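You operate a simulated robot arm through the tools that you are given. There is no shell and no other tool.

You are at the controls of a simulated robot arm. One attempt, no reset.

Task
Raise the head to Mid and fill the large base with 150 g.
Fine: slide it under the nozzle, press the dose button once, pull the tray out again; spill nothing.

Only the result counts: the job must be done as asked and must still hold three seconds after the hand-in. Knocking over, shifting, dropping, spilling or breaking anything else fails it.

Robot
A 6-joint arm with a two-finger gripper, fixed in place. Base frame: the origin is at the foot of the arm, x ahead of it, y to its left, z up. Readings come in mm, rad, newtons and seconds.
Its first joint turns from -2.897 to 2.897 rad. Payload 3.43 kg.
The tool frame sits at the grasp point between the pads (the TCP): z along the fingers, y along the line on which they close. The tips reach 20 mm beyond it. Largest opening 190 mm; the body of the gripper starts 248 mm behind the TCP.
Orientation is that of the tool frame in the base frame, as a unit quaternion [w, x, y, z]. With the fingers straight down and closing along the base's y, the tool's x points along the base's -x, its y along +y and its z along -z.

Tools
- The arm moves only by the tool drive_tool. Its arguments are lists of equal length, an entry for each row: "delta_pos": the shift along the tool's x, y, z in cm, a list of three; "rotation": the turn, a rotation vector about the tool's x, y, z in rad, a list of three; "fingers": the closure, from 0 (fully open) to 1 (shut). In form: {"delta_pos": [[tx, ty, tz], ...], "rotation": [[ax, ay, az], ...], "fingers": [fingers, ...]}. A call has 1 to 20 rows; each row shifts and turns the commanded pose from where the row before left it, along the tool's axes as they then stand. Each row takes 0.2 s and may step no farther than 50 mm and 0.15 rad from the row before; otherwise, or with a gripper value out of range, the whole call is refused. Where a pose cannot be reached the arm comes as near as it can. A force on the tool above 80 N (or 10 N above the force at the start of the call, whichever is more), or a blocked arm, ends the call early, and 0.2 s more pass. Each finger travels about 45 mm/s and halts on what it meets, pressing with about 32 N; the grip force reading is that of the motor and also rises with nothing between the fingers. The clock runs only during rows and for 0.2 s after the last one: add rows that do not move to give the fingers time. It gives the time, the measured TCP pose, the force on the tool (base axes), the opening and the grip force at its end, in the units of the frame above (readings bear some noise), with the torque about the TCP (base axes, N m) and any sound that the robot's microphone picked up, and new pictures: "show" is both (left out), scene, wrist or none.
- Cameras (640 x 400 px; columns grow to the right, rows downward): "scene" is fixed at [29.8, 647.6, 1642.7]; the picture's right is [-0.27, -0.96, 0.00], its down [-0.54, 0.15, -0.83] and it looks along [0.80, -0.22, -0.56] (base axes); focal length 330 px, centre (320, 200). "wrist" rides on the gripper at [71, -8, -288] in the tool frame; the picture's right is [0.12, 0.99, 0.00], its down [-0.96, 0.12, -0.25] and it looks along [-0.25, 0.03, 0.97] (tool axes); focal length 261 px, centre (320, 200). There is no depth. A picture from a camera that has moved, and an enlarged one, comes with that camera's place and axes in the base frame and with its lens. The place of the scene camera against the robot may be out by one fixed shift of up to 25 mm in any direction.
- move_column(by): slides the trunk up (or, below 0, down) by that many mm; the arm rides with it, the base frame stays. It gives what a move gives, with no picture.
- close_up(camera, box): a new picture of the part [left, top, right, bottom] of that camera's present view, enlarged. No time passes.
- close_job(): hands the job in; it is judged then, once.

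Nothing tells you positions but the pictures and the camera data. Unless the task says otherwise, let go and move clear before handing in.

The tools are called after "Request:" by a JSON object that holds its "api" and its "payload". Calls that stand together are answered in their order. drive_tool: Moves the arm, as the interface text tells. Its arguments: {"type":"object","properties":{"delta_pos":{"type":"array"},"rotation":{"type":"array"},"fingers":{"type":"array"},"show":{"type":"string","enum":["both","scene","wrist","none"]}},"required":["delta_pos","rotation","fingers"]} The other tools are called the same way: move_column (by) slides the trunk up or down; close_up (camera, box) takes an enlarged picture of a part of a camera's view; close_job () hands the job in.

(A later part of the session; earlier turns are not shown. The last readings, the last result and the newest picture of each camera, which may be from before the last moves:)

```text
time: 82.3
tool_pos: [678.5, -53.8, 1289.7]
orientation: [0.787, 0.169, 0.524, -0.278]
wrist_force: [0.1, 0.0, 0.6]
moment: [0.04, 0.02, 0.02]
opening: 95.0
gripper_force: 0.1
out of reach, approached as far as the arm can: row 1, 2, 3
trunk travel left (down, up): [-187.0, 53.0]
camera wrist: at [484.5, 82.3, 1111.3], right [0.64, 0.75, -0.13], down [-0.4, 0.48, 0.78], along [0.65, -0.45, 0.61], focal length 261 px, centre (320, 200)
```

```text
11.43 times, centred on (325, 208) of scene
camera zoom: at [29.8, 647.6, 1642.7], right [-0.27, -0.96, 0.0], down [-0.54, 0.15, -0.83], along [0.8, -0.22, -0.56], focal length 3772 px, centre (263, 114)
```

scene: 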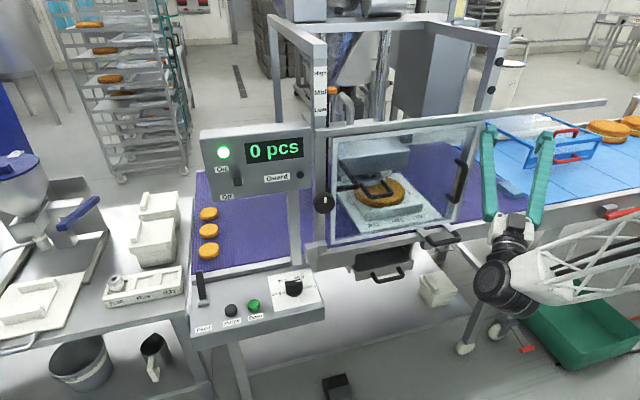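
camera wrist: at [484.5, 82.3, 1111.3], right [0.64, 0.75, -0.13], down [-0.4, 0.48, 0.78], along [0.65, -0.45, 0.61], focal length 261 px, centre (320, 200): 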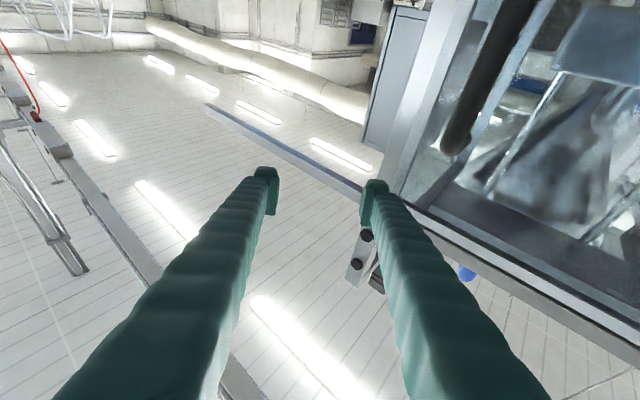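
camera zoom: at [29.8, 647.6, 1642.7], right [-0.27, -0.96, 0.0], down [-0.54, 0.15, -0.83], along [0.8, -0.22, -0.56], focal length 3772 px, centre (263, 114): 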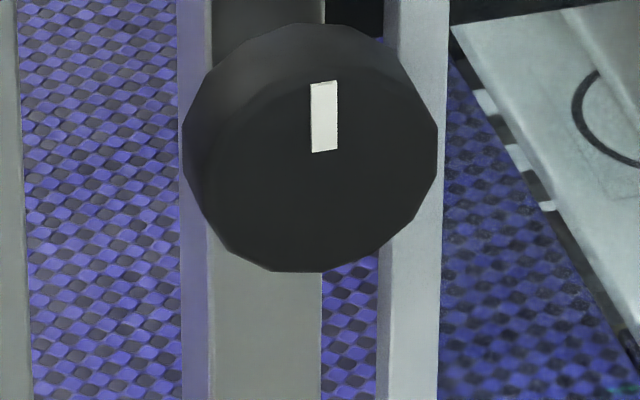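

The guard was nudged about 7 mm open; I'll need to push it back closed later. First I'll finish unwinding the arm by moving away to the -y side, keeping clear of the rail.

Request:
{"api": "drive_tool", "payload": {"delta_pos": [[1.48, -3.06, 1.5], [1.48, -3.06, 1.7], [1.48, -3.06, 1.98], [1.48, -3.06, 1.98], [1.48, -3.06, 1.98], [1.48, -3.06, 1.98], [0, 0, 0]], "rotation": [[-0.0147, 0, 0.0064], [-0.0147, 0, 0.0064], [-0.0147, 0, 0.0064], [-0.0147, 0, 0.0064], [-0.0147, 0, 0.0064], [-0.0147, 0, 0.0064], [0, 0, 0]], "fingers": [0.5, 0.5, 0.5, 0.5, 0.5, 0.5, 0.5]}}

```text
time: 83.2
tool_pos: [711.3, -147.4, 1307.2]
orientation: [0.795, 0.15, 0.529, -0.254]
wrist_force: [-105.4, 67.3, -31.6]
moment: [-1.42, 0.77, 9.1]
opening: 105.5
gripper_force: 9.2
out of reach, approached as far as the arm can: row 1, 2, 3, 4
trunk travel left (down, up): [-187.0, 53.0]
stopped in row 4: the force on the tool passed its limit at 138 N (the readings are from after the stop); the commanded pose is now the measured one
camera wrist: at [507.1, -24.1, 1129.2], right [0.59, 0.79, -0.14], down [-0.42, 0.46, 0.78], along [0.68, -0.41, 0.61], focal length 261 px, centre (320, 200)
```

scene: 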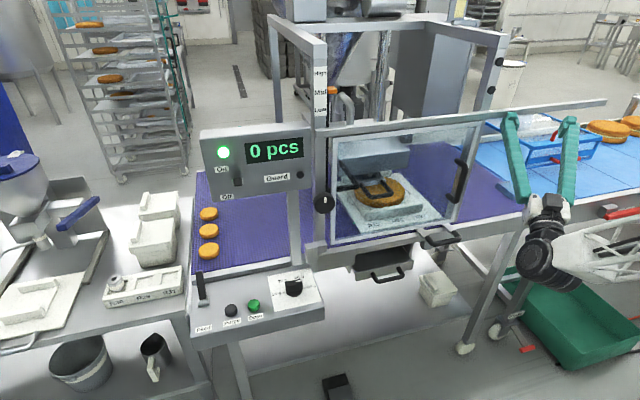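
wrist: 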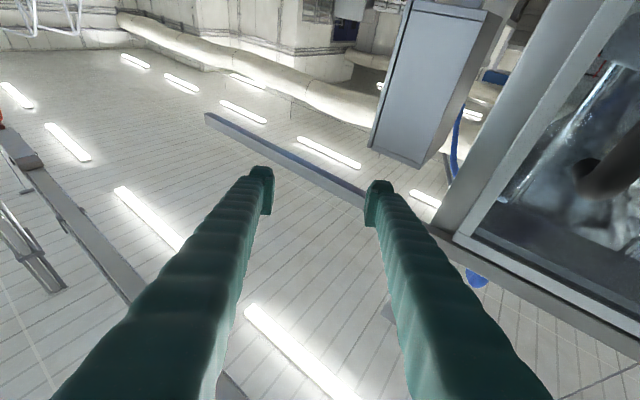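

The fingertips met the fixed rail; backing off along the tool axis while lowering the tool's pitch, which also eases the wrist bend.

Request:
{"api": "drive_tool", "payload": {"delta_pos": [[0, 0, -1.5], [0, 0, -2], [0, 0, -2], [0, 0, 0]], "rotation": [[0, 0.05, 0], [0, 0.12, 0], [0, 0.12, 0], [0, 0, 0]], "fingers": [0.5, 0.5, 0.5, 0.5]}}

Request:
{"api": "close_up", "payload": {"camera": "scene", "box": [320, 90, 640, 290]}}

```text
time: 84.2
tool_pos: [672.8, -126.7, 1289.1]
orientation: [0.709, 0.186, 0.64, -0.229]
wrist_force: [0.1, -0.5, 0.6]
moment: [0.02, 0.03, 0.0]
opening: 94.9
gripper_force: 0.0
out of reach, approached as far as the arm can: row 1
trunk travel left (down, up): [-187.0, 53.0]
camera wrist: at [437.5, 23.0, 1187.0], right [0.57, 0.81, -0.15], down [-0.21, 0.32, 0.92], along [0.79, -0.5, 0.35], focal length 261 px, centre (320, 200)
```

scene: 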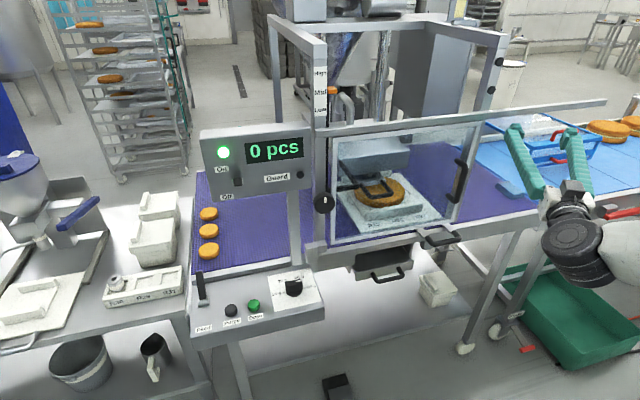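
wrist: 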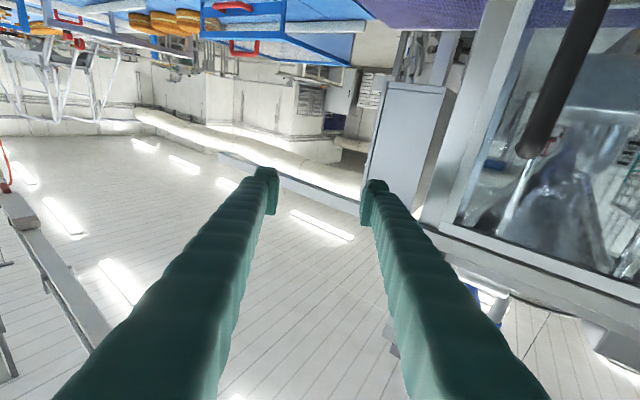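

```text
2.00 times, centred on (480, 190) of scene
camera zoom: at [29.8, 647.6, 1642.7], right [-0.27, -0.96, 0.0], down [-0.54, 0.15, -0.83], along [0.8, -0.22, -0.56], focal length 660 px, centre (0, 220)
```

zoom: 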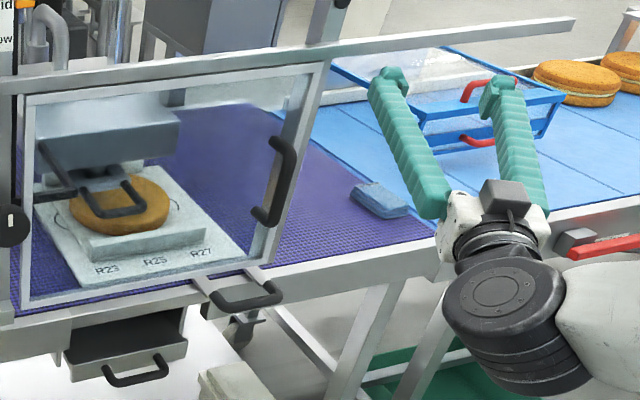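

Clear of the rail and fully reachable now. I'll rotate the whole arm rigidly about its base to the open area on the right, where there's space to unwind the wrist safely.

Request:
{"api": "drive_tool", "payload": {"delta_pos": [[0.33, -4.46, 1.74], [0.33, -4.46, 1.74], [0.33, -4.46, 1.74], [0.33, -4.46, 1.74], [0.33, -4.46, 1.74], [0.33, -4.46, 1.74], [0.33, -4.46, 1.74], [0.33, -4.46, 1.74], [0.33, -4.46, 1.74], [0.33, -4.46, 1.74], [0, 0, 0]], "rotation": [[0.0695, 0.002, -0.0078], [0.0695, 0.002, -0.0078], [0.0695, 0.002, -0.0078], [0.0695, 0.002, -0.0078], [0.0695, 0.002, -0.0078], [0.0695, 0.002, -0.0078], [0.0695, 0.002, -0.0078], [0.0695, 0.002, -0.0078], [0.0695, 0.002, -0.0078], [0.0695, 0.002, -0.0078], [0, 0, 0]], "fingers": [0.5, 0.5, 0.5, 0.5, 0.5, 0.5, 0.5, 0.5, 0.5, 0.5, 0.5]}}

```text
time: 86.6
tool_pos: [429.8, -529.4, 1289.6]
orientation: [0.588, 0.394, 0.536, -0.459]
wrist_force: [0.4, -0.6, -0.2]
moment: [-0.02, -0.02, 0.03]
opening: 95.0
gripper_force: 0.0
trunk travel left (down, up): [-187.0, 53.0]
camera wrist: at [345.4, -264.3, 1186.1], right [0.96, 0.25, -0.15], down [0.04, 0.38, 0.92], along [0.29, -0.89, 0.35], focal length 261 px, centre (320, 200)
```

scene: 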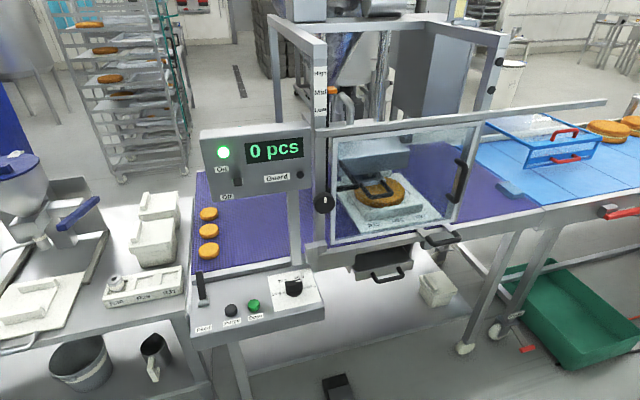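
wrist: 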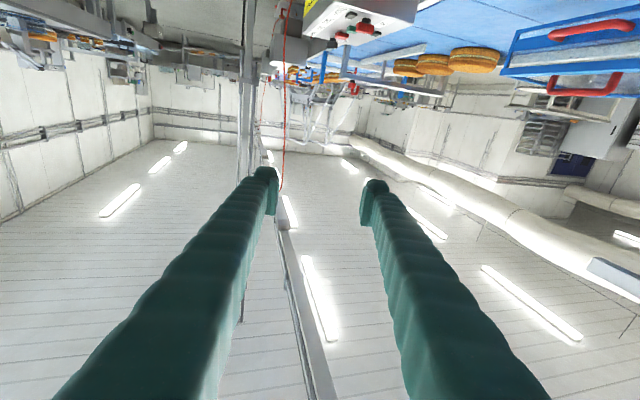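

All reached. In this open area I'll rotate a bit further right, then yaw the tool left about the wrist so it lines up with the forearm plane (bending up).

Request:
{"api": "drive_tool", "payload": {"delta_pos": [[0.33, -4.46, 1.74], [0.33, -4.46, 1.74], [0.33, -4.46, 1.74], [0.33, -4.46, 1.74], [0.33, -4.46, 1.74], [-0.16, 4.68, -0.26], [-0.16, 4.68, -0.26], [-0.16, 4.68, -0.26], [-0.16, 4.68, -0.26], [-0.16, 4.68, -0.26], [-0.16, 4.68, -0.26], [-0.16, 4.68, -0.26], [0, 0, 0]], "rotation": [[0.0695, 0.002, -0.0078], [0.0695, 0.002, -0.0078], [0.0695, 0.002, -0.0078], [0.0695, 0.002, -0.0078], [0.0695, 0.002, -0.0078], [-0.109, -0.003, 0.0127], [-0.109, -0.003, 0.0127], [-0.109, -0.003, 0.0127], [-0.109, -0.003, 0.0127], [-0.109, -0.003, 0.0127], [-0.109, -0.003, 0.0127], [-0.109, -0.003, 0.0127], [0, 0, 0]], "fingers": [0.5, 0.5, 0.5, 0.5, 0.5, 0.5, 0.5, 0.5, 0.5, 0.5, 0.5, 0.5, 0.5]}}

```text
time: 89.4
tool_pos: [531.4, -549.6, 1284.0]
orientation: [0.669, 0.276, 0.609, -0.325]
wrist_force: [-0.1, -0.1, -0.1]
moment: [0.01, -0.01, 0.02]
opening: 95.2
gripper_force: 0.2
trunk travel left (down, up): [-187.0, 53.0]
camera wrist: at [345.2, -341.2, 1182.1], right [0.77, 0.62, -0.15], down [-0.11, 0.36, 0.93], along [0.63, -0.7, 0.35], focal length 261 px, centre (320, 200)
```

scene: 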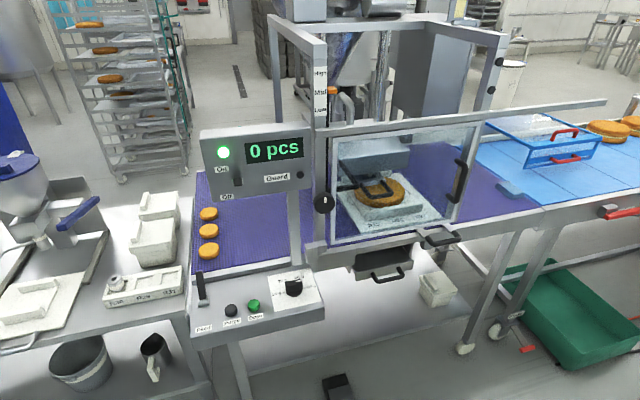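
wrist: 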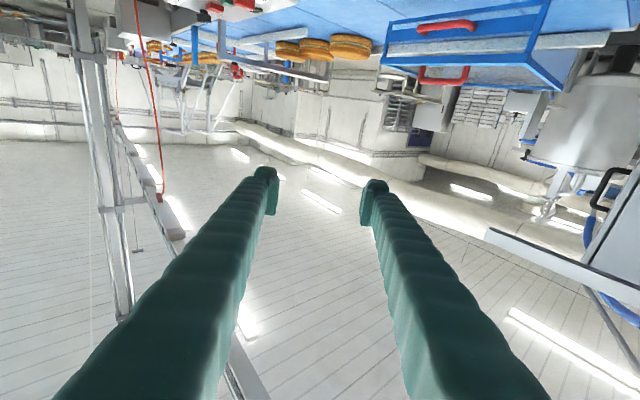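

All reached, the wrist now bends upward in the arm plane. Next I pitch the tool down through straight to vertical — this should land in the normal branch.

Request:
{"api": "drive_tool", "payload": {"delta_pos": [[0, 0, 0], [0, 0, 0], [0, 0, 0], [0, 0, 0], [0, 0, 0], [0, 0, 0], [0, 0, 0], [0, 0, 0], [0, 0, 0], [0, 0, 0], [0, 0, 0], [0, 0, 0], [0, 0, 0]], "rotation": [[-0.129, 0, 0.014], [0, 0.15, 0], [0, 0.15, 0], [0, 0.15, 0], [0, 0.15, 0], [0, 0.15, 0], [0, 0.15, 0], [0, 0.15, 0], [0, 0.15, 0], [0, 0.15, 0], [0, 0.15, 0], [0, 0.15, 0], [0, 0, 0]], "fingers": [0.5, 0.5, 0.5, 0.5, 0.5, 0.5, 0.5, 0.5, 0.5, 0.5, 0.5, 0.5, 0.5]}}

```text
time: 92.2
tool_pos: [450.6, -594.2, 1275.2]
orientation: [0.112, 0.321, 0.937, 0.08]
wrist_force: [0.9, -1.1, 0.1]
moment: [0.21, 0.01, 0.07]
opening: 95.3
gripper_force: 0.0
out of reach, approached as far as the arm can: row 6, 7, 8, 9, 10, 11, 12
trunk travel left (down, up): [-187.0, 53.0]
camera wrist: at [317.0, -578.2, 1538.4], right [0.49, 0.85, 0.2], down [0.74, -0.53, 0.42], along [0.46, -0.05, -0.89], focal length 261 px, centre (320, 200)
```

scene: 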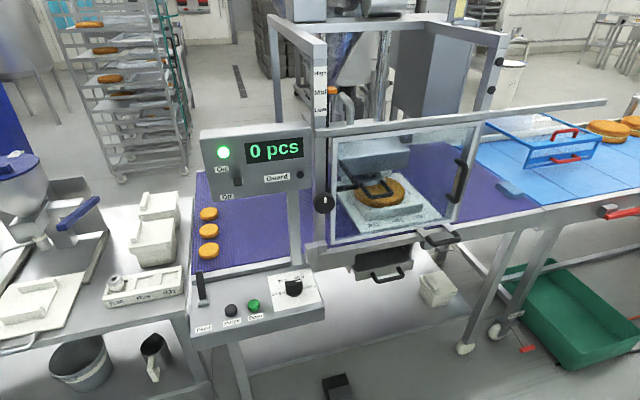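
wrist: 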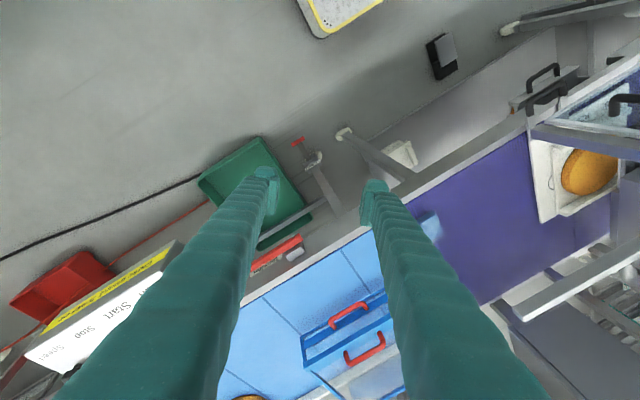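

I see the mechanism now: passing beside the forearm axis whips the forearm roll around. I'll rotate to a freer azimuth, then swing the tool about the wrist along the exact great circle (forearm roll held at its limit) so the bend joint itself crosses zero.

Request:
{"api": "drive_tool", "payload": {"delta_pos": [[-0.94, 4.23, 1.13], [-0.94, 4.23, 1.13], [-0.94, 4.23, 1.13], [-0.94, 4.23, 1.13], [-0.94, 4.23, 1.13], [-4.44, -1.83, -0.29], [-4.44, -1.83, -0.29], [-4.44, -1.83, -0.29], [-4.44, -1.83, -0.29], [0, 0, 0]], "rotation": [[-0.0095, 0.0133, -0.0577], [-0.0095, 0.0133, -0.0577], [-0.0095, 0.0133, -0.0577], [-0.0095, 0.0133, -0.0577], [-0.0095, 0.0133, -0.0577], [0.0458, -0.111, 0], [0.0458, -0.111, 0], [0.0458, -0.111, 0], [0.0458, -0.111, 0], [0, 0, 0]], "fingers": [0.5, 0.5, 0.5, 0.5, 0.5, 0.5, 0.5, 0.5, 0.5, 0.5]}}

```text
time: 94.4
tool_pos: [729.5, -568.9, 1332.3]
orientation: [0.295, 0.203, 0.933, -0.036]
wrist_force: [0.4, -0.2, -0.4]
moment: [0.03, 0.01, 0.01]
opening: 94.9
gripper_force: 0.0
trunk travel left (down, up): [-187.0, 53.0]
camera wrist: at [519.9, -496.6, 1527.8], right [0.31, 0.95, -0.01], down [0.63, -0.19, 0.75], along [0.71, -0.24, -0.66], focal length 261 px, centre (320, 200)
```

scene: 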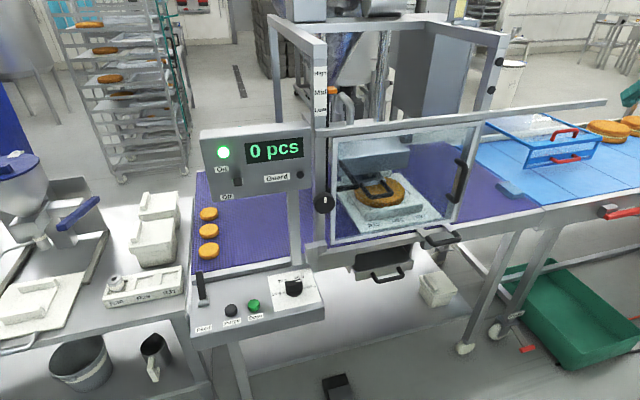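
wrist: 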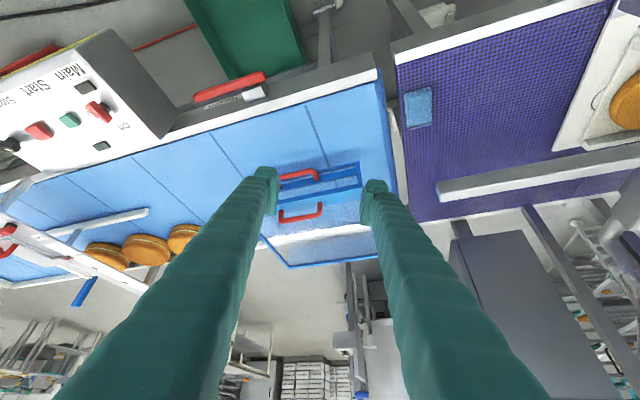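

All reached. Continuing the swing through the forearm line (slightly biased right) into open air above the conveyor.

Request:
{"api": "drive_tool", "payload": {"delta_pos": [[-4.35, -2.05, -0.29], [-4.35, -2.05, -0.29], [-4.35, -2.05, -0.29], [-4.35, -2.05, -0.29], [-4.35, -2.05, -0.29], [-4.35, -2.05, -0.29], [-4.35, -2.05, -0.29], [-4.35, -2.05, -0.29], [0, 0, 0]], "rotation": [[0.0513, -0.1087, 0], [0.0513, -0.1087, 0], [0.0513, -0.1087, 0], [0.0513, -0.1087, 0], [0.0513, -0.1087, 0], [0.0513, -0.1087, 0], [0.0513, -0.1087, 0], [0.0513, -0.1087, 0], [0, 0, 0]], "fingers": [0.5, 0.5, 0.5, 0.5, 0.5, 0.5, 0.5, 0.5, 0.5]}}

```text
time: 96.4
tool_pos: [799.5, -771.8, 1633.0]
orientation: [0.614, 0.219, 0.697, -0.299]
wrist_force: [-0.1, 0.1, 0.3]
moment: [-0.01, 0.0, -0.02]
opening: 95.0
gripper_force: 0.2
out of reach, approached as far as the arm can: row 8
trunk travel left (down, up): [-187.0, 53.0]
camera wrist: at [575.3, -584.0, 1583.7], right [0.65, 0.71, -0.26], down [0.04, 0.31, 0.95], along [0.76, -0.63, 0.17], focal length 261 px, centre (320, 200)
```

scene: 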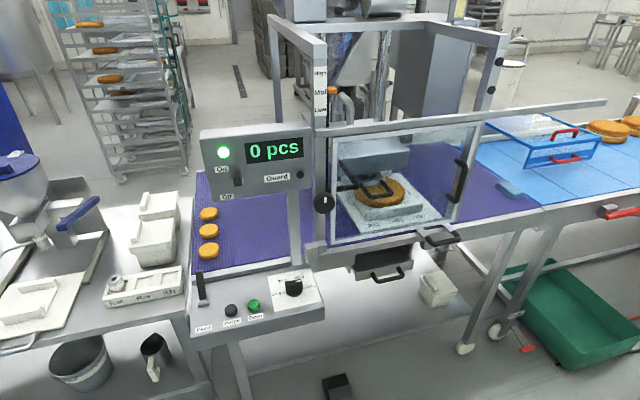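
wrist: 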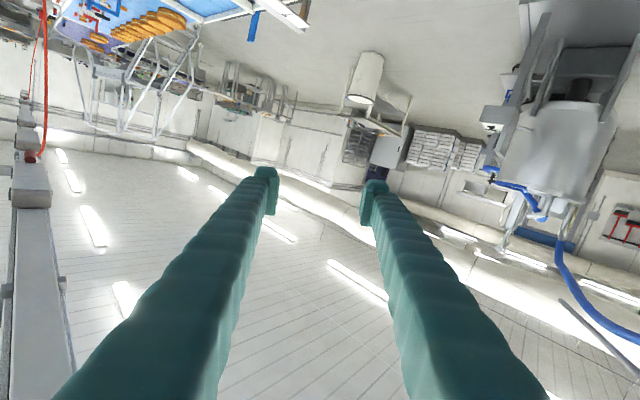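

Request:
{"api": "drive_tool", "payload": {"delta_pos": [[-4.35, -2.05, -0.29], [-4.35, -2.05, -0.29], [-4.35, -2.05, -0.29], [0, 0, 0]], "rotation": [[0.0513, -0.1087, 0], [0.0513, -0.1087, 0], [0.0513, -0.1087, 0], [0, 0, 0]], "fingers": [0.5, 0.5, 0.5, 0.5], "show": "wrist"}}

```text
time: 97.4
tool_pos: [755.5, -793.9, 1773.7]
orientation: [0.698, 0.218, 0.563, -0.386]
wrist_force: [0.7, -0.7, 0.3]
moment: [-0.02, 0.02, -0.01]
opening: 94.8
gripper_force: 0.0
out of reach, approached as far as the arm can: row 2
trunk travel left (down, up): [-187.0, 53.0]
camera wrist: at [576.8, -606.3, 1628.4], right [0.79, 0.57, -0.24], down [-0.13, 0.53, 0.84], along [0.6, -0.63, 0.49], focal length 261 px, centre (320, 200)
```

wrist: 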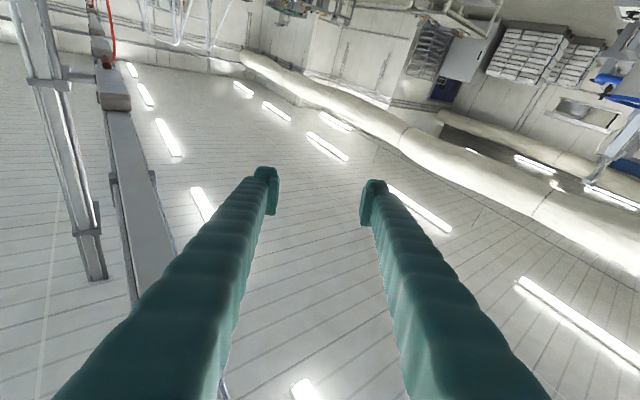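

The tool is now past the forearm line. I'll rotate the arm slightly left for space, then swing the tool right and start pitching down, checking that every row is reached.

Request:
{"api": "drive_tool", "payload": {"delta_pos": [[-0.69, 4.31, -0.36], [-0.69, 4.31, -0.36], [-0.69, 4.31, -0.36], [-0.69, 4.31, -0.36], [0.57, -4.2, -0.2], [0.57, -4.2, -0.2], [0.57, -4.2, -0.2], [0.57, -4.2, -0.2], [4.75, 0, -0.29], [4.75, 0, -0.29], [4.75, 0, -0.29], [4.75, 0, -0.29], [0, 0, 0]], "rotation": [[-0.0382, -0.0052, 0.0108], [-0.0382, -0.0052, 0.0108], [-0.0382, -0.0052, 0.0108], [-0.0382, -0.0052, 0.0108], [0.105, 0.0143, -0.03], [0.105, 0.0143, -0.03], [0.105, 0.0143, -0.03], [0.105, 0.0143, -0.03], [0, 0.12, 0], [0, 0.12, 0], [0, 0.12, 0], [0, 0.12, 0], [0, 0, 0]], "fingers": [0.5, 0.5, 0.5, 0.5, 0.5, 0.5, 0.5, 0.5, 0.5, 0.5, 0.5, 0.5, 0.5], "show": "wrist"}}

```text
time: 100.2
tool_pos: [718.8, -781.5, 1584.0]
orientation: [0.493, 0.399, 0.664, -0.395]
wrist_force: [-0.5, 0.5, 0.1]
moment: [0.01, 0.01, -0.03]
opening: 94.9
gripper_force: 0.0
trunk travel left (down, up): [-187.0, 53.0]
camera wrist: at [599.6, -509.3, 1574.3], right [0.89, 0.38, -0.25], down [0.21, 0.13, 0.97], along [0.4, -0.91, 0.04], focal length 261 px, centre (320, 200)
```

wrist: 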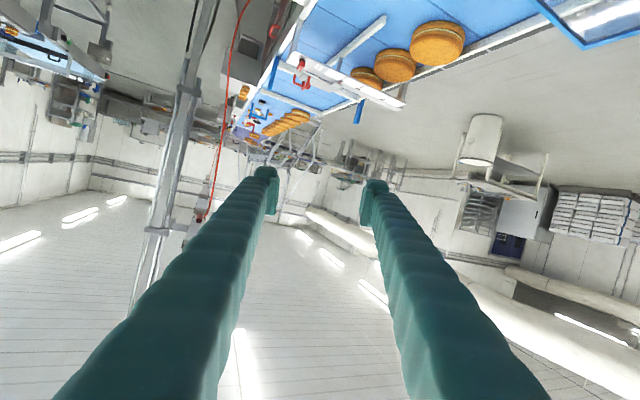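

No flags. Continue pitching down toward vertical.

Request:
{"api": "drive_tool", "payload": {"delta_pos": [[4.75, 0, -0.29], [4.75, 0, -0.29], [4.75, 0, -0.29], [4.75, 0, -0.29], [4.75, 0, -0.29], [4.75, 0, -0.29], [4.75, 0, -0.29], [4.75, 0, -0.29], [4.75, 0, -0.29], [0, 0, 0]], "rotation": [[0, 0.12, 0], [0, 0.12, 0], [0, 0.12, 0], [0, 0.12, 0], [0, 0.12, 0], [0, 0.12, 0], [0, 0.12, 0], [0, 0.12, 0], [0, 0.12, 0], [0, 0, 0]], "fingers": [0.5, 0.5, 0.5, 0.5, 0.5, 0.5, 0.5, 0.5, 0.5, 0.5]}}

```text
time: 102.4
tool_pos: [577.3, -539.5, 1286.8]
orientation: [0.08, 0.546, 0.823, -0.133]
wrist_force: [-0.4, 0.4, -1.0]
moment: [0.01, -0.02, 0.04]
opening: 95.1
gripper_force: 0.1
trunk travel left (down, up): [-187.0, 53.0]
camera wrist: at [545.4, -389.8, 1540.6], right [0.87, 0.47, -0.16], down [0.48, -0.72, 0.49], along [0.11, -0.5, -0.86], focal length 261 px, centre (320, 200)
```

scene: 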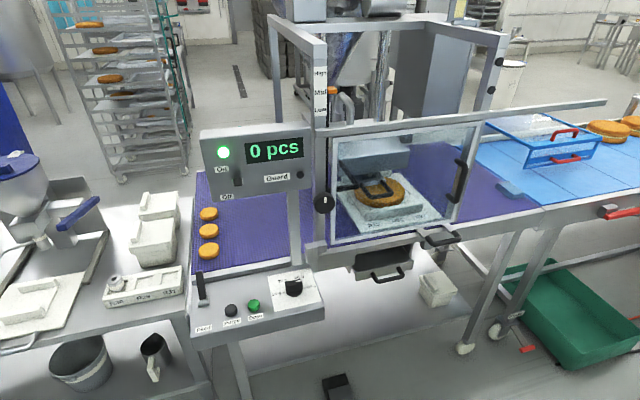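
wrist: 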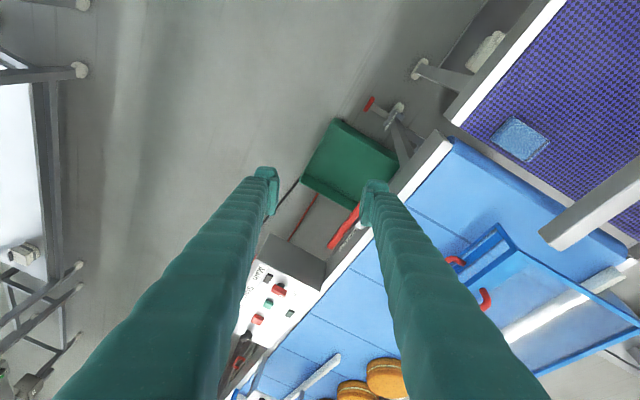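

No flags. Now removing the remaining lean to reach true vertical — the test for the correct branch.

Request:
{"api": "drive_tool", "payload": {"delta_pos": [[0, 0, 0], [0, 0, 0], [0, 0, 0], [0, 0, 0]], "rotation": [[-0.0444, 0.0937, 0], [-0.0444, 0.0937, 0], [-0.0444, 0.0937, 0], [0, 0, 0]], "fingers": [0.5, 0.5, 0.5, 0.5], "show": "none"}}

```text
time: 103.4
tool_pos: [578.7, -540.8, 1284.2]
orientation: [0.002, 0.553, 0.833, 0.0]
wrist_force: [-0.2, -0.7, -0.5]
moment: [0.06, 0.06, 0.0]
opening: 94.9
gripper_force: 0.1
trunk travel left (down, up): [-187.0, 53.0]
```

The arm is back in its normal branch: perfectly vertical with no flags. Now rotating the gripper back to close along y and returning to the front of the machine, safely behind x≈580.

Request:
{"api": "drive_tool", "payload": {"delta_pos": [[0, 0, 0], [0, 0, 0], [0, 0, 0], [0, 0, 0], [0, 0, 0], [0, 0, 0], [0, 0, 0], [0, 0, 0], [0.2, 4.9, 0], [0.2, 4.9, 0], [0.2, 4.9, 0], [0.2, 4.9, 0], [0.2, 4.9, 0], [0.2, 4.9, 0], [0.2, 4.9, 0], [0.2, 4.9, 0], [0, 0, 0]], "rotation": [[0, 0, -0.1465], [0, 0, -0.1465], [0, 0, -0.1465], [0, 0, -0.1465], [0, 0, -0.1465], [0, 0, -0.1465], [0, 0, -0.1465], [0, 0, -0.1465], [0, 0, 0], [0, 0, 0], [0, 0, 0], [0, 0, 0], [0, 0, 0], [0, 0, 0], [0, 0, 0], [0, 0, 0], [0, 0, 0]], "fingers": [0.5, 0.5, 0.5, 0.5, 0.5, 0.5, 0.5, 0.5, 0.5, 0.5, 0.5, 0.5, 0.5, 0.5, 0.5, 0.5, 0.5]}}

```text
time: 107.0
tool_pos: [560.9, -148.5, 1282.3]
orientation: [0.0, 0.0, 1.0, -0.002]
wrist_force: [0.1, -0.4, -0.3]
moment: [0.01, -0.06, -0.02]
opening: 94.9
gripper_force: 0.1
trunk travel left (down, up): [-187.0, 53.0]
camera wrist: at [490.6, -153.3, 1569.7], right [-0.12, 0.99, 0.0], down [0.96, 0.12, 0.25], along [0.25, 0.03, -0.97], focal length 261 px, centre (320, 200)
```

scene: 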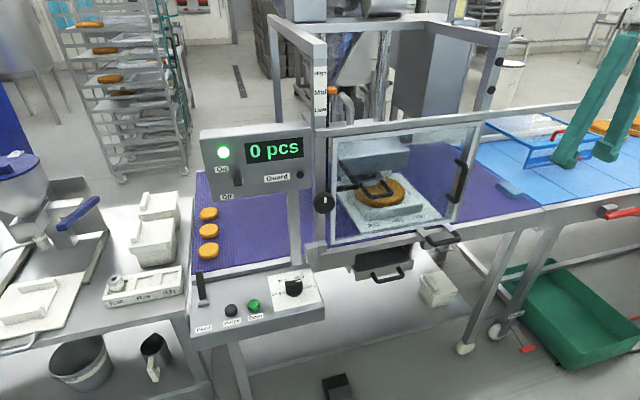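
wrist: 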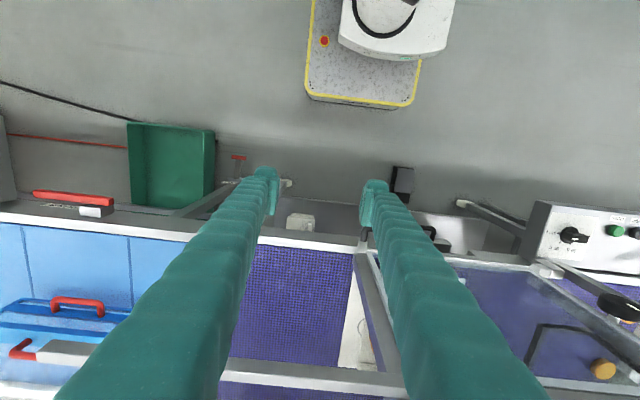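

Back in the normal configuration. Next I'll close the fingers and take a tilted look at the guard handle to push the guard shut again.

Request:
{"api": "drive_tool", "payload": {"delta_pos": [[-1.0, 2.9, 3.0], [-1.0, 2.9, 3.0], [-1.0, 2.9, 3.0], [0, 0, 0], [0, 0, 0], [0, 0, 0], [0, 0, 0], [0, 0, 0], [0, 0, 0]], "rotation": [[0, 0, 0], [0, 0, 0], [0, 0, 0], [0, -0.125, 0], [0, -0.125, 0], [0, -0.125, 0], [0, -0.125, 0], [0, 0, 0], [0, 0, 0]], "fingers": [0.6, 0.8, 1, 1, 1, 1, 1, 1, 1]}}

Request:
{"api": "close_up", "payload": {"camera": "wrist", "box": [240, 130, 480, 290]}}

```text
time: 109.0
tool_pos: [594.5, -59.4, 1191.0]
orientation: [0.249, -0.001, 0.968, -0.002]
wrist_force: [-0.2, 0.0, -0.6]
moment: [0.02, -0.04, -0.03]
opening: 0.0
gripper_force: 32.3
trunk travel left (down, up): [-187.0, 53.0]
camera wrist: at [393.6, -66.2, 1410.2], right [-0.1, 0.99, -0.06], down [0.72, 0.12, 0.68], along [0.68, 0.03, -0.73], focal length 261 px, centre (320, 200)
```

scene: 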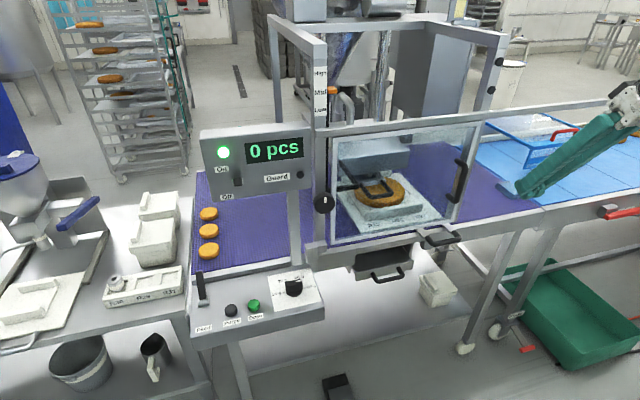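
wrist: 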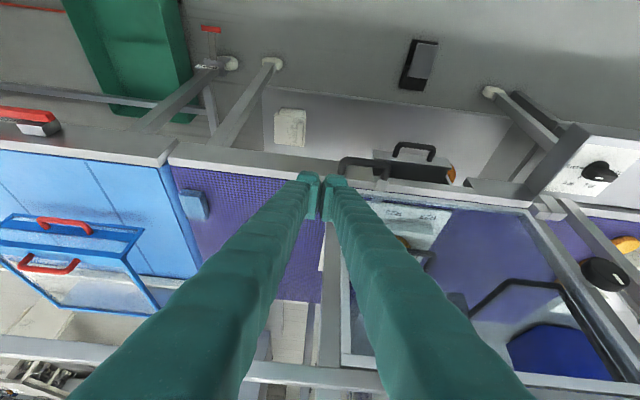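

```text
2.50 times, centred on (360, 210) of wrist
camera zoom: at [393.6, -66.2, 1410.2], right [-0.1, 0.99, -0.06], down [0.72, 0.12, 0.68], along [0.68, 0.03, -0.73], focal length 652 px, centre (220, 175)
```

zoom: 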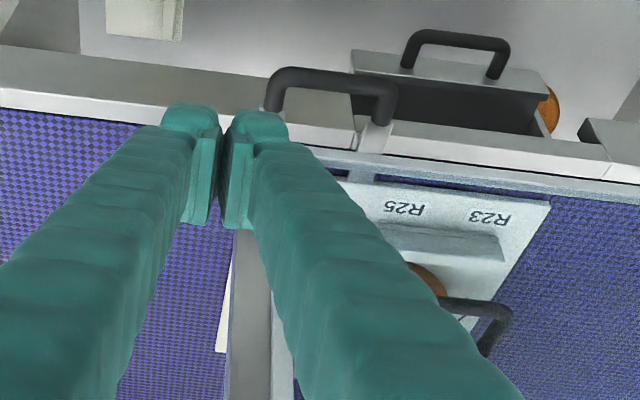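

The guard's grip bar should be at about (711, 49, 1160) now. I'll bring the closed fingers alongside it at its -y side.

Request:
{"api": "drive_tool", "payload": {"delta_pos": [[-2.84, 1.0, 2.93], [-2.84, 1.0, 2.93], [-2.84, 1.0, 2.93], [0, 0, 0]], "rotation": [[0, 0, 0], [0, 0, 0], [0, 0, 0], [0, 0, 0]], "fingers": [1, 1, 1, 1]}}

Request:
{"api": "close_up", "payload": {"camera": "scene", "box": [400, 120, 520, 220]}}

Request:
{"api": "close_up", "payload": {"camera": "wrist", "box": [260, 130, 460, 290]}}

```text
time: 110.0
tool_pos: [711.0, -29.2, 1155.8]
orientation: [0.248, -0.001, 0.969, 0.0]
wrist_force: [-0.5, 0.2, 0.4]
moment: [0.01, 0.06, 0.0]
opening: 0.0
gripper_force: 31.9
trunk travel left (down, up): [-187.0, 53.0]
camera wrist: at [511.4, -37.3, 1372.8], right [-0.1, 0.99, -0.06], down [0.72, 0.12, 0.68], along [0.68, 0.03, -0.73], focal length 261 px, centre (320, 200)
```

scene: 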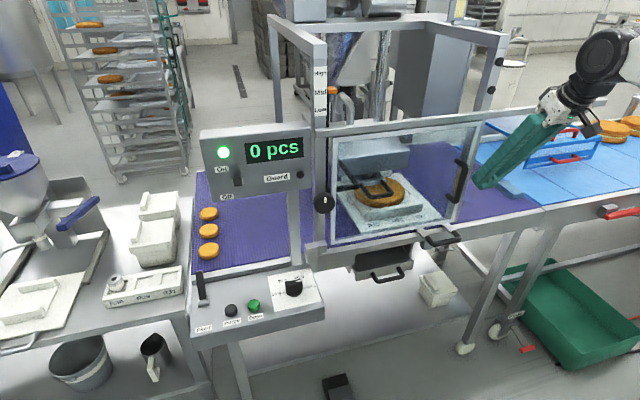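
wrist: 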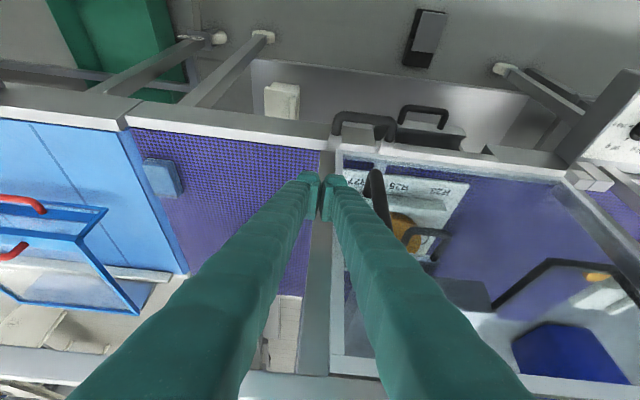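

```text
4.00 times, centred on (460, 170) of scene
camera zoom: at [29.8, 647.6, 1642.7], right [-0.27, -0.96, 0.0], down [-0.54, 0.15, -0.83], along [0.8, -0.22, -0.56], focal length 1320 px, centre (-240, 320)
```

zoom: 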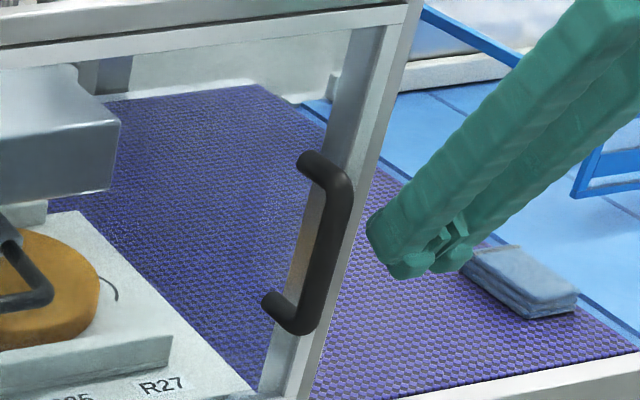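

```text
2.50 times, centred on (360, 210) of wrist
camera zoom: at [511.4, -37.3, 1372.8], right [-0.1, 0.99, -0.06], down [0.72, 0.12, 0.68], along [0.68, 0.03, -0.73], focal length 652 px, centre (220, 175)
```

zoom: 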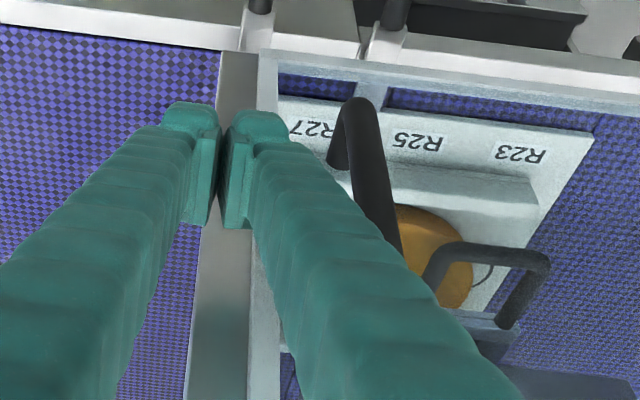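

The guard's grip bar is just to the left (+y) of the fingers. I'll push gently toward +y in small steps.

Request:
{"api": "drive_tool", "payload": {"delta_pos": [[0, 1.0, 0], [0, 1.0, 0], [0, 0.8, 0], [0, 0, 0]], "rotation": [[0, 0, 0], [0, 0, 0], [0, 0, 0], [0, 0, 0]], "fingers": [1, 1, 1, 1], "show": "none"}}

Request:
{"api": "close_up", "payload": {"camera": "scene", "box": [400, 120, 520, 220]}}

Request:
{"api": "close_up", "payload": {"camera": "wrist", "box": [260, 130, 460, 290]}}

```text
time: 111.0
tool_pos: [711.1, -1.7, 1156.6]
orientation: [0.248, 0.0, 0.969, -0.002]
wrist_force: [0.5, 0.2, -0.4]
moment: [0.0, -0.01, 0.0]
opening: 0.0
gripper_force: 32.3
trunk travel left (down, up): [-187.0, 53.0]
```

```text
4.00 times, centred on (460, 170) of scene
camera zoom: at [29.8, 647.6, 1642.7], right [-0.27, -0.96, 0.0], down [-0.54, 0.15, -0.83], along [0.8, -0.22, -0.56], focal length 1320 px, centre (-240, 320)
```

zoom: 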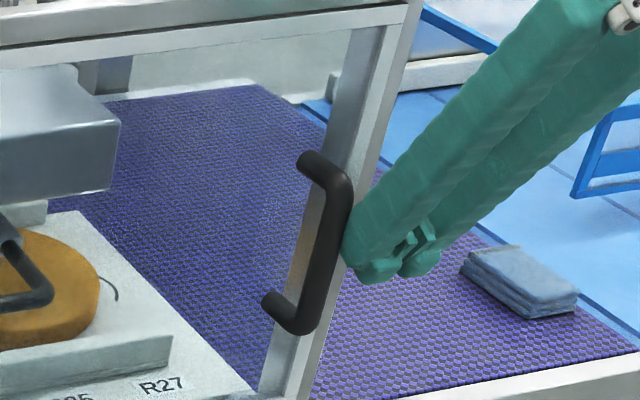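

```text
2.50 times, centred on (360, 210) of wrist
camera zoom: at [510.1, -8.6, 1374.3], right [-0.1, 0.99, -0.06], down [0.72, 0.12, 0.68], along [0.68, 0.03, -0.73], focal length 652 px, centre (220, 175)
```

zoom: 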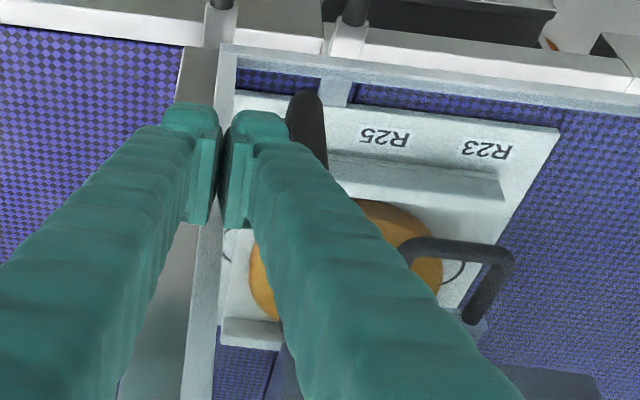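

Request:
{"api": "drive_tool", "payload": {"delta_pos": [[0, 0.4, 0], [0, 0.4, 0], [0, 0.4, 0], [0, 0, 0]], "rotation": [[0, 0, 0], [0, 0, 0], [0, 0, 0], [0, 0, 0]], "fingers": [1, 1, 1, 1], "show": "none"}}

Request:
{"api": "close_up", "payload": {"camera": "scene", "box": [300, 190, 350, 225]}}

Request:
{"api": "close_up", "payload": {"camera": "scene", "box": [400, 120, 520, 220]}}

```text
time: 112.0
tool_pos: [709.8, 9.5, 1155.9]
orientation: [0.248, 0.0, 0.969, -0.002]
wrist_force: [0.3, -6.3, 0.5]
moment: [0.12, 0.01, -0.05]
opening: 0.0
gripper_force: 31.8
trunk travel left (down, up): [-187.0, 53.0]
```

```text
11.43 times, centred on (325, 208) of scene
camera zoom: at [29.8, 647.6, 1642.7], right [-0.27, -0.96, 0.0], down [-0.54, 0.15, -0.83], along [0.8, -0.22, -0.56], focal length 3772 px, centre (263, 114)
```

zoom: 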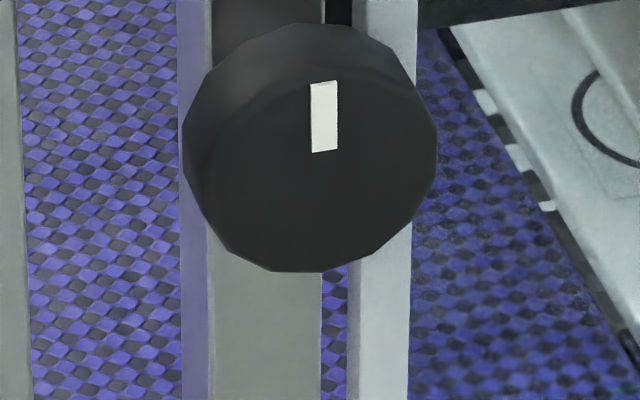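

```text
4.00 times, centred on (460, 170) of scene
camera zoom: at [29.8, 647.6, 1642.7], right [-0.27, -0.96, 0.0], down [-0.54, 0.15, -0.83], along [0.8, -0.22, -0.56], focal length 1320 px, centre (-240, 320)
```

zoom: 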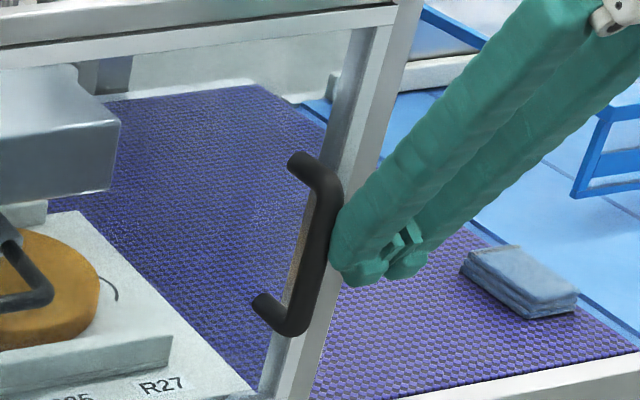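

The guard is back at its original closed position. Now I'll retreat from it, open the fingers, and come down in front of the tray handle with the steeper tilt.

Request:
{"api": "drive_tool", "payload": {"delta_pos": [[0, -1.5, 0], [0, -2.4, 0], [0, 0, -4], [0, 0, -4], [0, 0, -4], [0, 4, 0], [0, 3, 0], [1.97, 0, 3.46], [1.97, 0, 3.46], [1.97, 0, 3.46], [1.97, 0, 3.46], [1.97, 0, 3.46], [0, 0, 0]], "rotation": [[0, 0, 0], [0, 0, 0], [0, 0, 0], [0, 0, 0], [0, 0, 0], [0, 0, 0], [0, 0, 0], [0, 0, 0], [0, 0, 0], [0, 0, 0], [0, 0, 0], [0, 0, 0], [0, 0, 0]], "fingers": [1, 1, 1, 0.8, 0.5, 0.3, 0.1, 0, 0, 0, 0, 0, 0]}}

Request:
{"api": "close_up", "payload": {"camera": "wrist", "box": [210, 120, 450, 280]}}

Request:
{"api": "close_up", "payload": {"camera": "scene", "box": [300, 190, 350, 225]}}

```text
time: 114.8
tool_pos: [649.0, 40.0, 1060.3]
orientation: [0.248, -0.001, 0.969, -0.001]
wrist_force: [-0.4, 0.2, -0.9]
moment: [0.0, -0.03, 0.06]
opening: 190.1
gripper_force: 0.8
trunk travel left (down, up): [-187.0, 53.0]
camera wrist: at [450.0, 33.6, 1277.4], right [-0.1, 0.99, -0.06], down [0.72, 0.12, 0.68], along [0.68, 0.03, -0.73], focal length 261 px, centre (320, 200)
```

scene: 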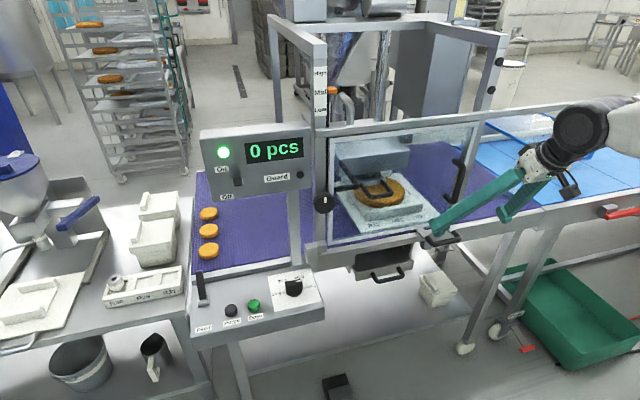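
wrist: 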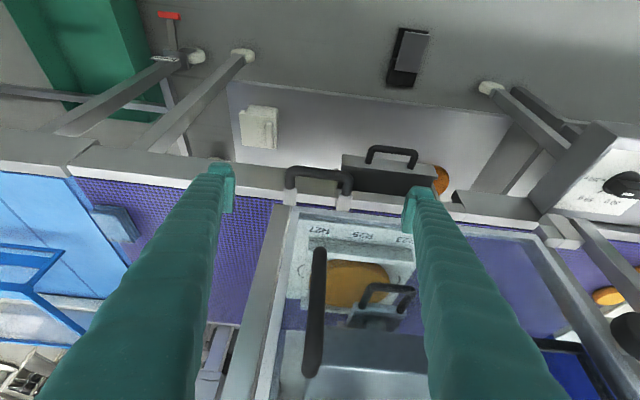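

```text
2.50 times, centred on (330, 200) of wrist
camera zoom: at [450.0, 33.6, 1277.4], right [-0.1, 0.99, -0.06], down [0.72, 0.12, 0.68], along [0.68, 0.03, -0.73], focal length 652 px, centre (295, 200)
```

zoom: 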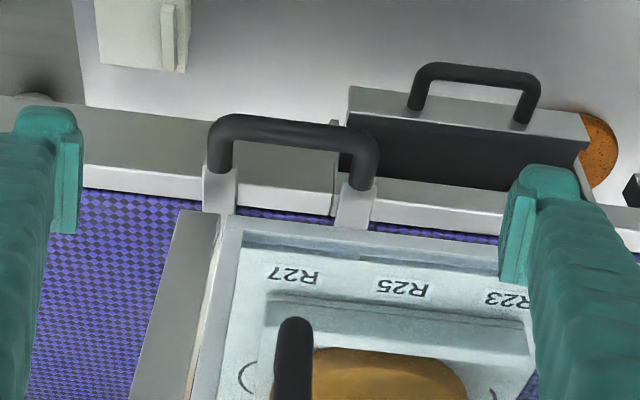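

```text
11.43 times, centred on (325, 208) of scene
camera zoom: at [29.8, 647.6, 1642.7], right [-0.27, -0.96, 0.0], down [-0.54, 0.15, -0.83], along [0.8, -0.22, -0.56], focal length 3772 px, centre (263, 114)
```

zoom: 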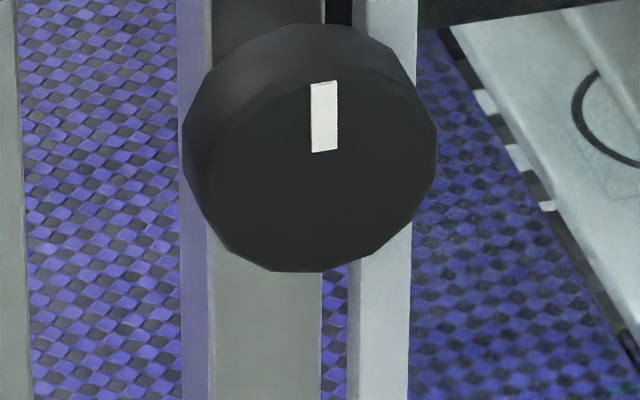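

Handle is centred at y≈41 between the open fingers. Advancing along the tool axis to straddle it.

Request:
{"api": "drive_tool", "payload": {"delta_pos": [[0, 0.1, 4], [0, 0, 4], [0, 0, 4], [0, 0, 2], [0, 0, 0]], "rotation": [[0, 0, 0], [0, 0, 0], [0, 0, 0], [0, 0, 0], [0, 0, 0]], "fingers": [0, 0, 0, 0, 0]}}

Request:
{"api": "close_up", "payload": {"camera": "wrist", "box": [210, 120, 450, 280]}}

Request:
{"api": "close_up", "payload": {"camera": "scene", "box": [360, 180, 520, 270]}}

```text
time: 116.0
tool_pos: [717.5, 42.2, 937.8]
orientation: [0.248, -0.001, 0.969, -0.002]
wrist_force: [-0.4, 0.6, -1.5]
moment: [-0.03, -0.03, 0.03]
opening: 190.2
gripper_force: 0.0
trunk travel left (down, up): [-187.0, 53.0]
camera wrist: at [516.5, 36.1, 1155.9], right [-0.1, 0.99, -0.06], down [0.72, 0.12, 0.68], along [0.68, 0.03, -0.73], focal length 261 px, centre (320, 200)
```

scene: 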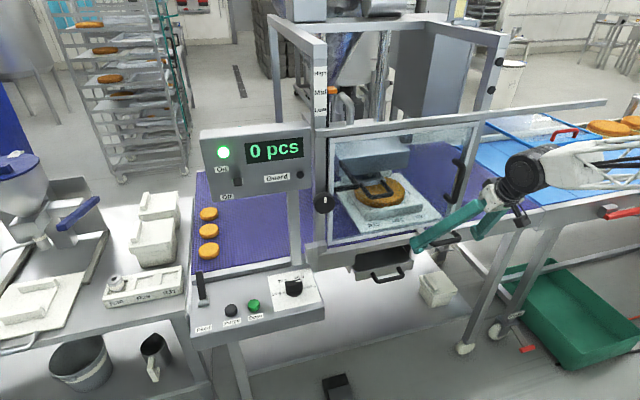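
wrist: 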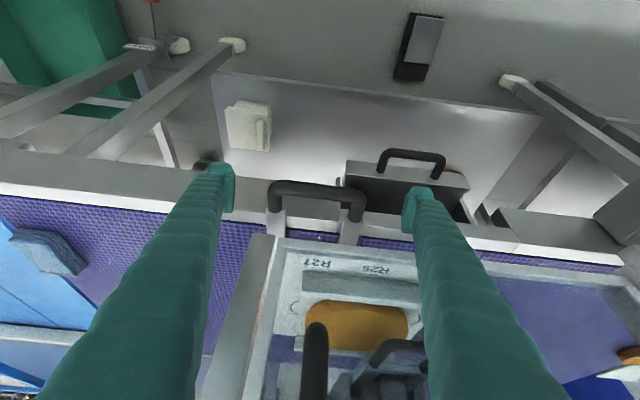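

```text
2.50 times, centred on (330, 200) of wrist
camera zoom: at [516.5, 36.1, 1155.9], right [-0.1, 0.99, -0.06], down [0.72, 0.12, 0.68], along [0.68, 0.03, -0.73], focal length 652 px, centre (295, 200)
```

zoom: 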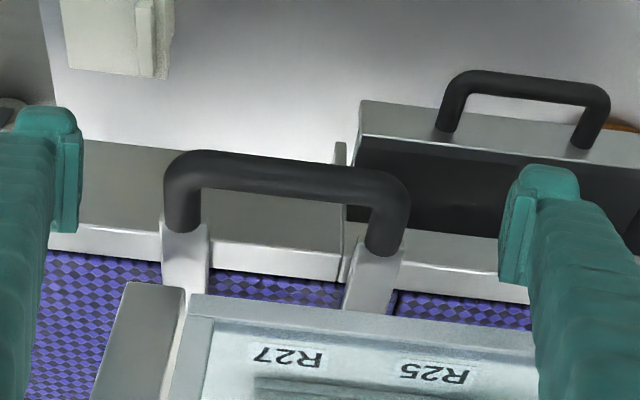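

```text
4.00 times, centred on (440, 225) of scene
camera zoom: at [29.8, 647.6, 1642.7], right [-0.27, -0.96, 0.0], down [-0.54, 0.15, -0.83], along [0.8, -0.22, -0.56], focal length 1320 px, centre (-160, 100)
```

zoom: 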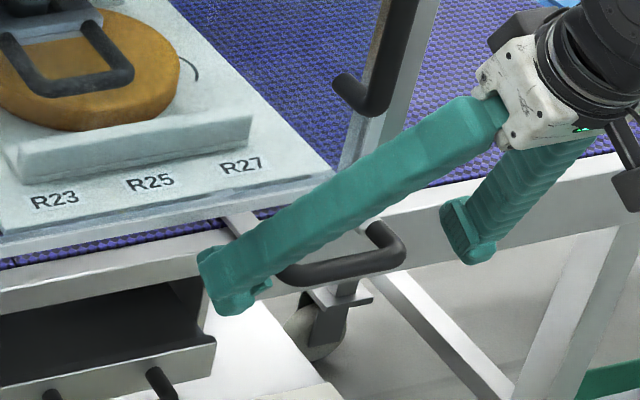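

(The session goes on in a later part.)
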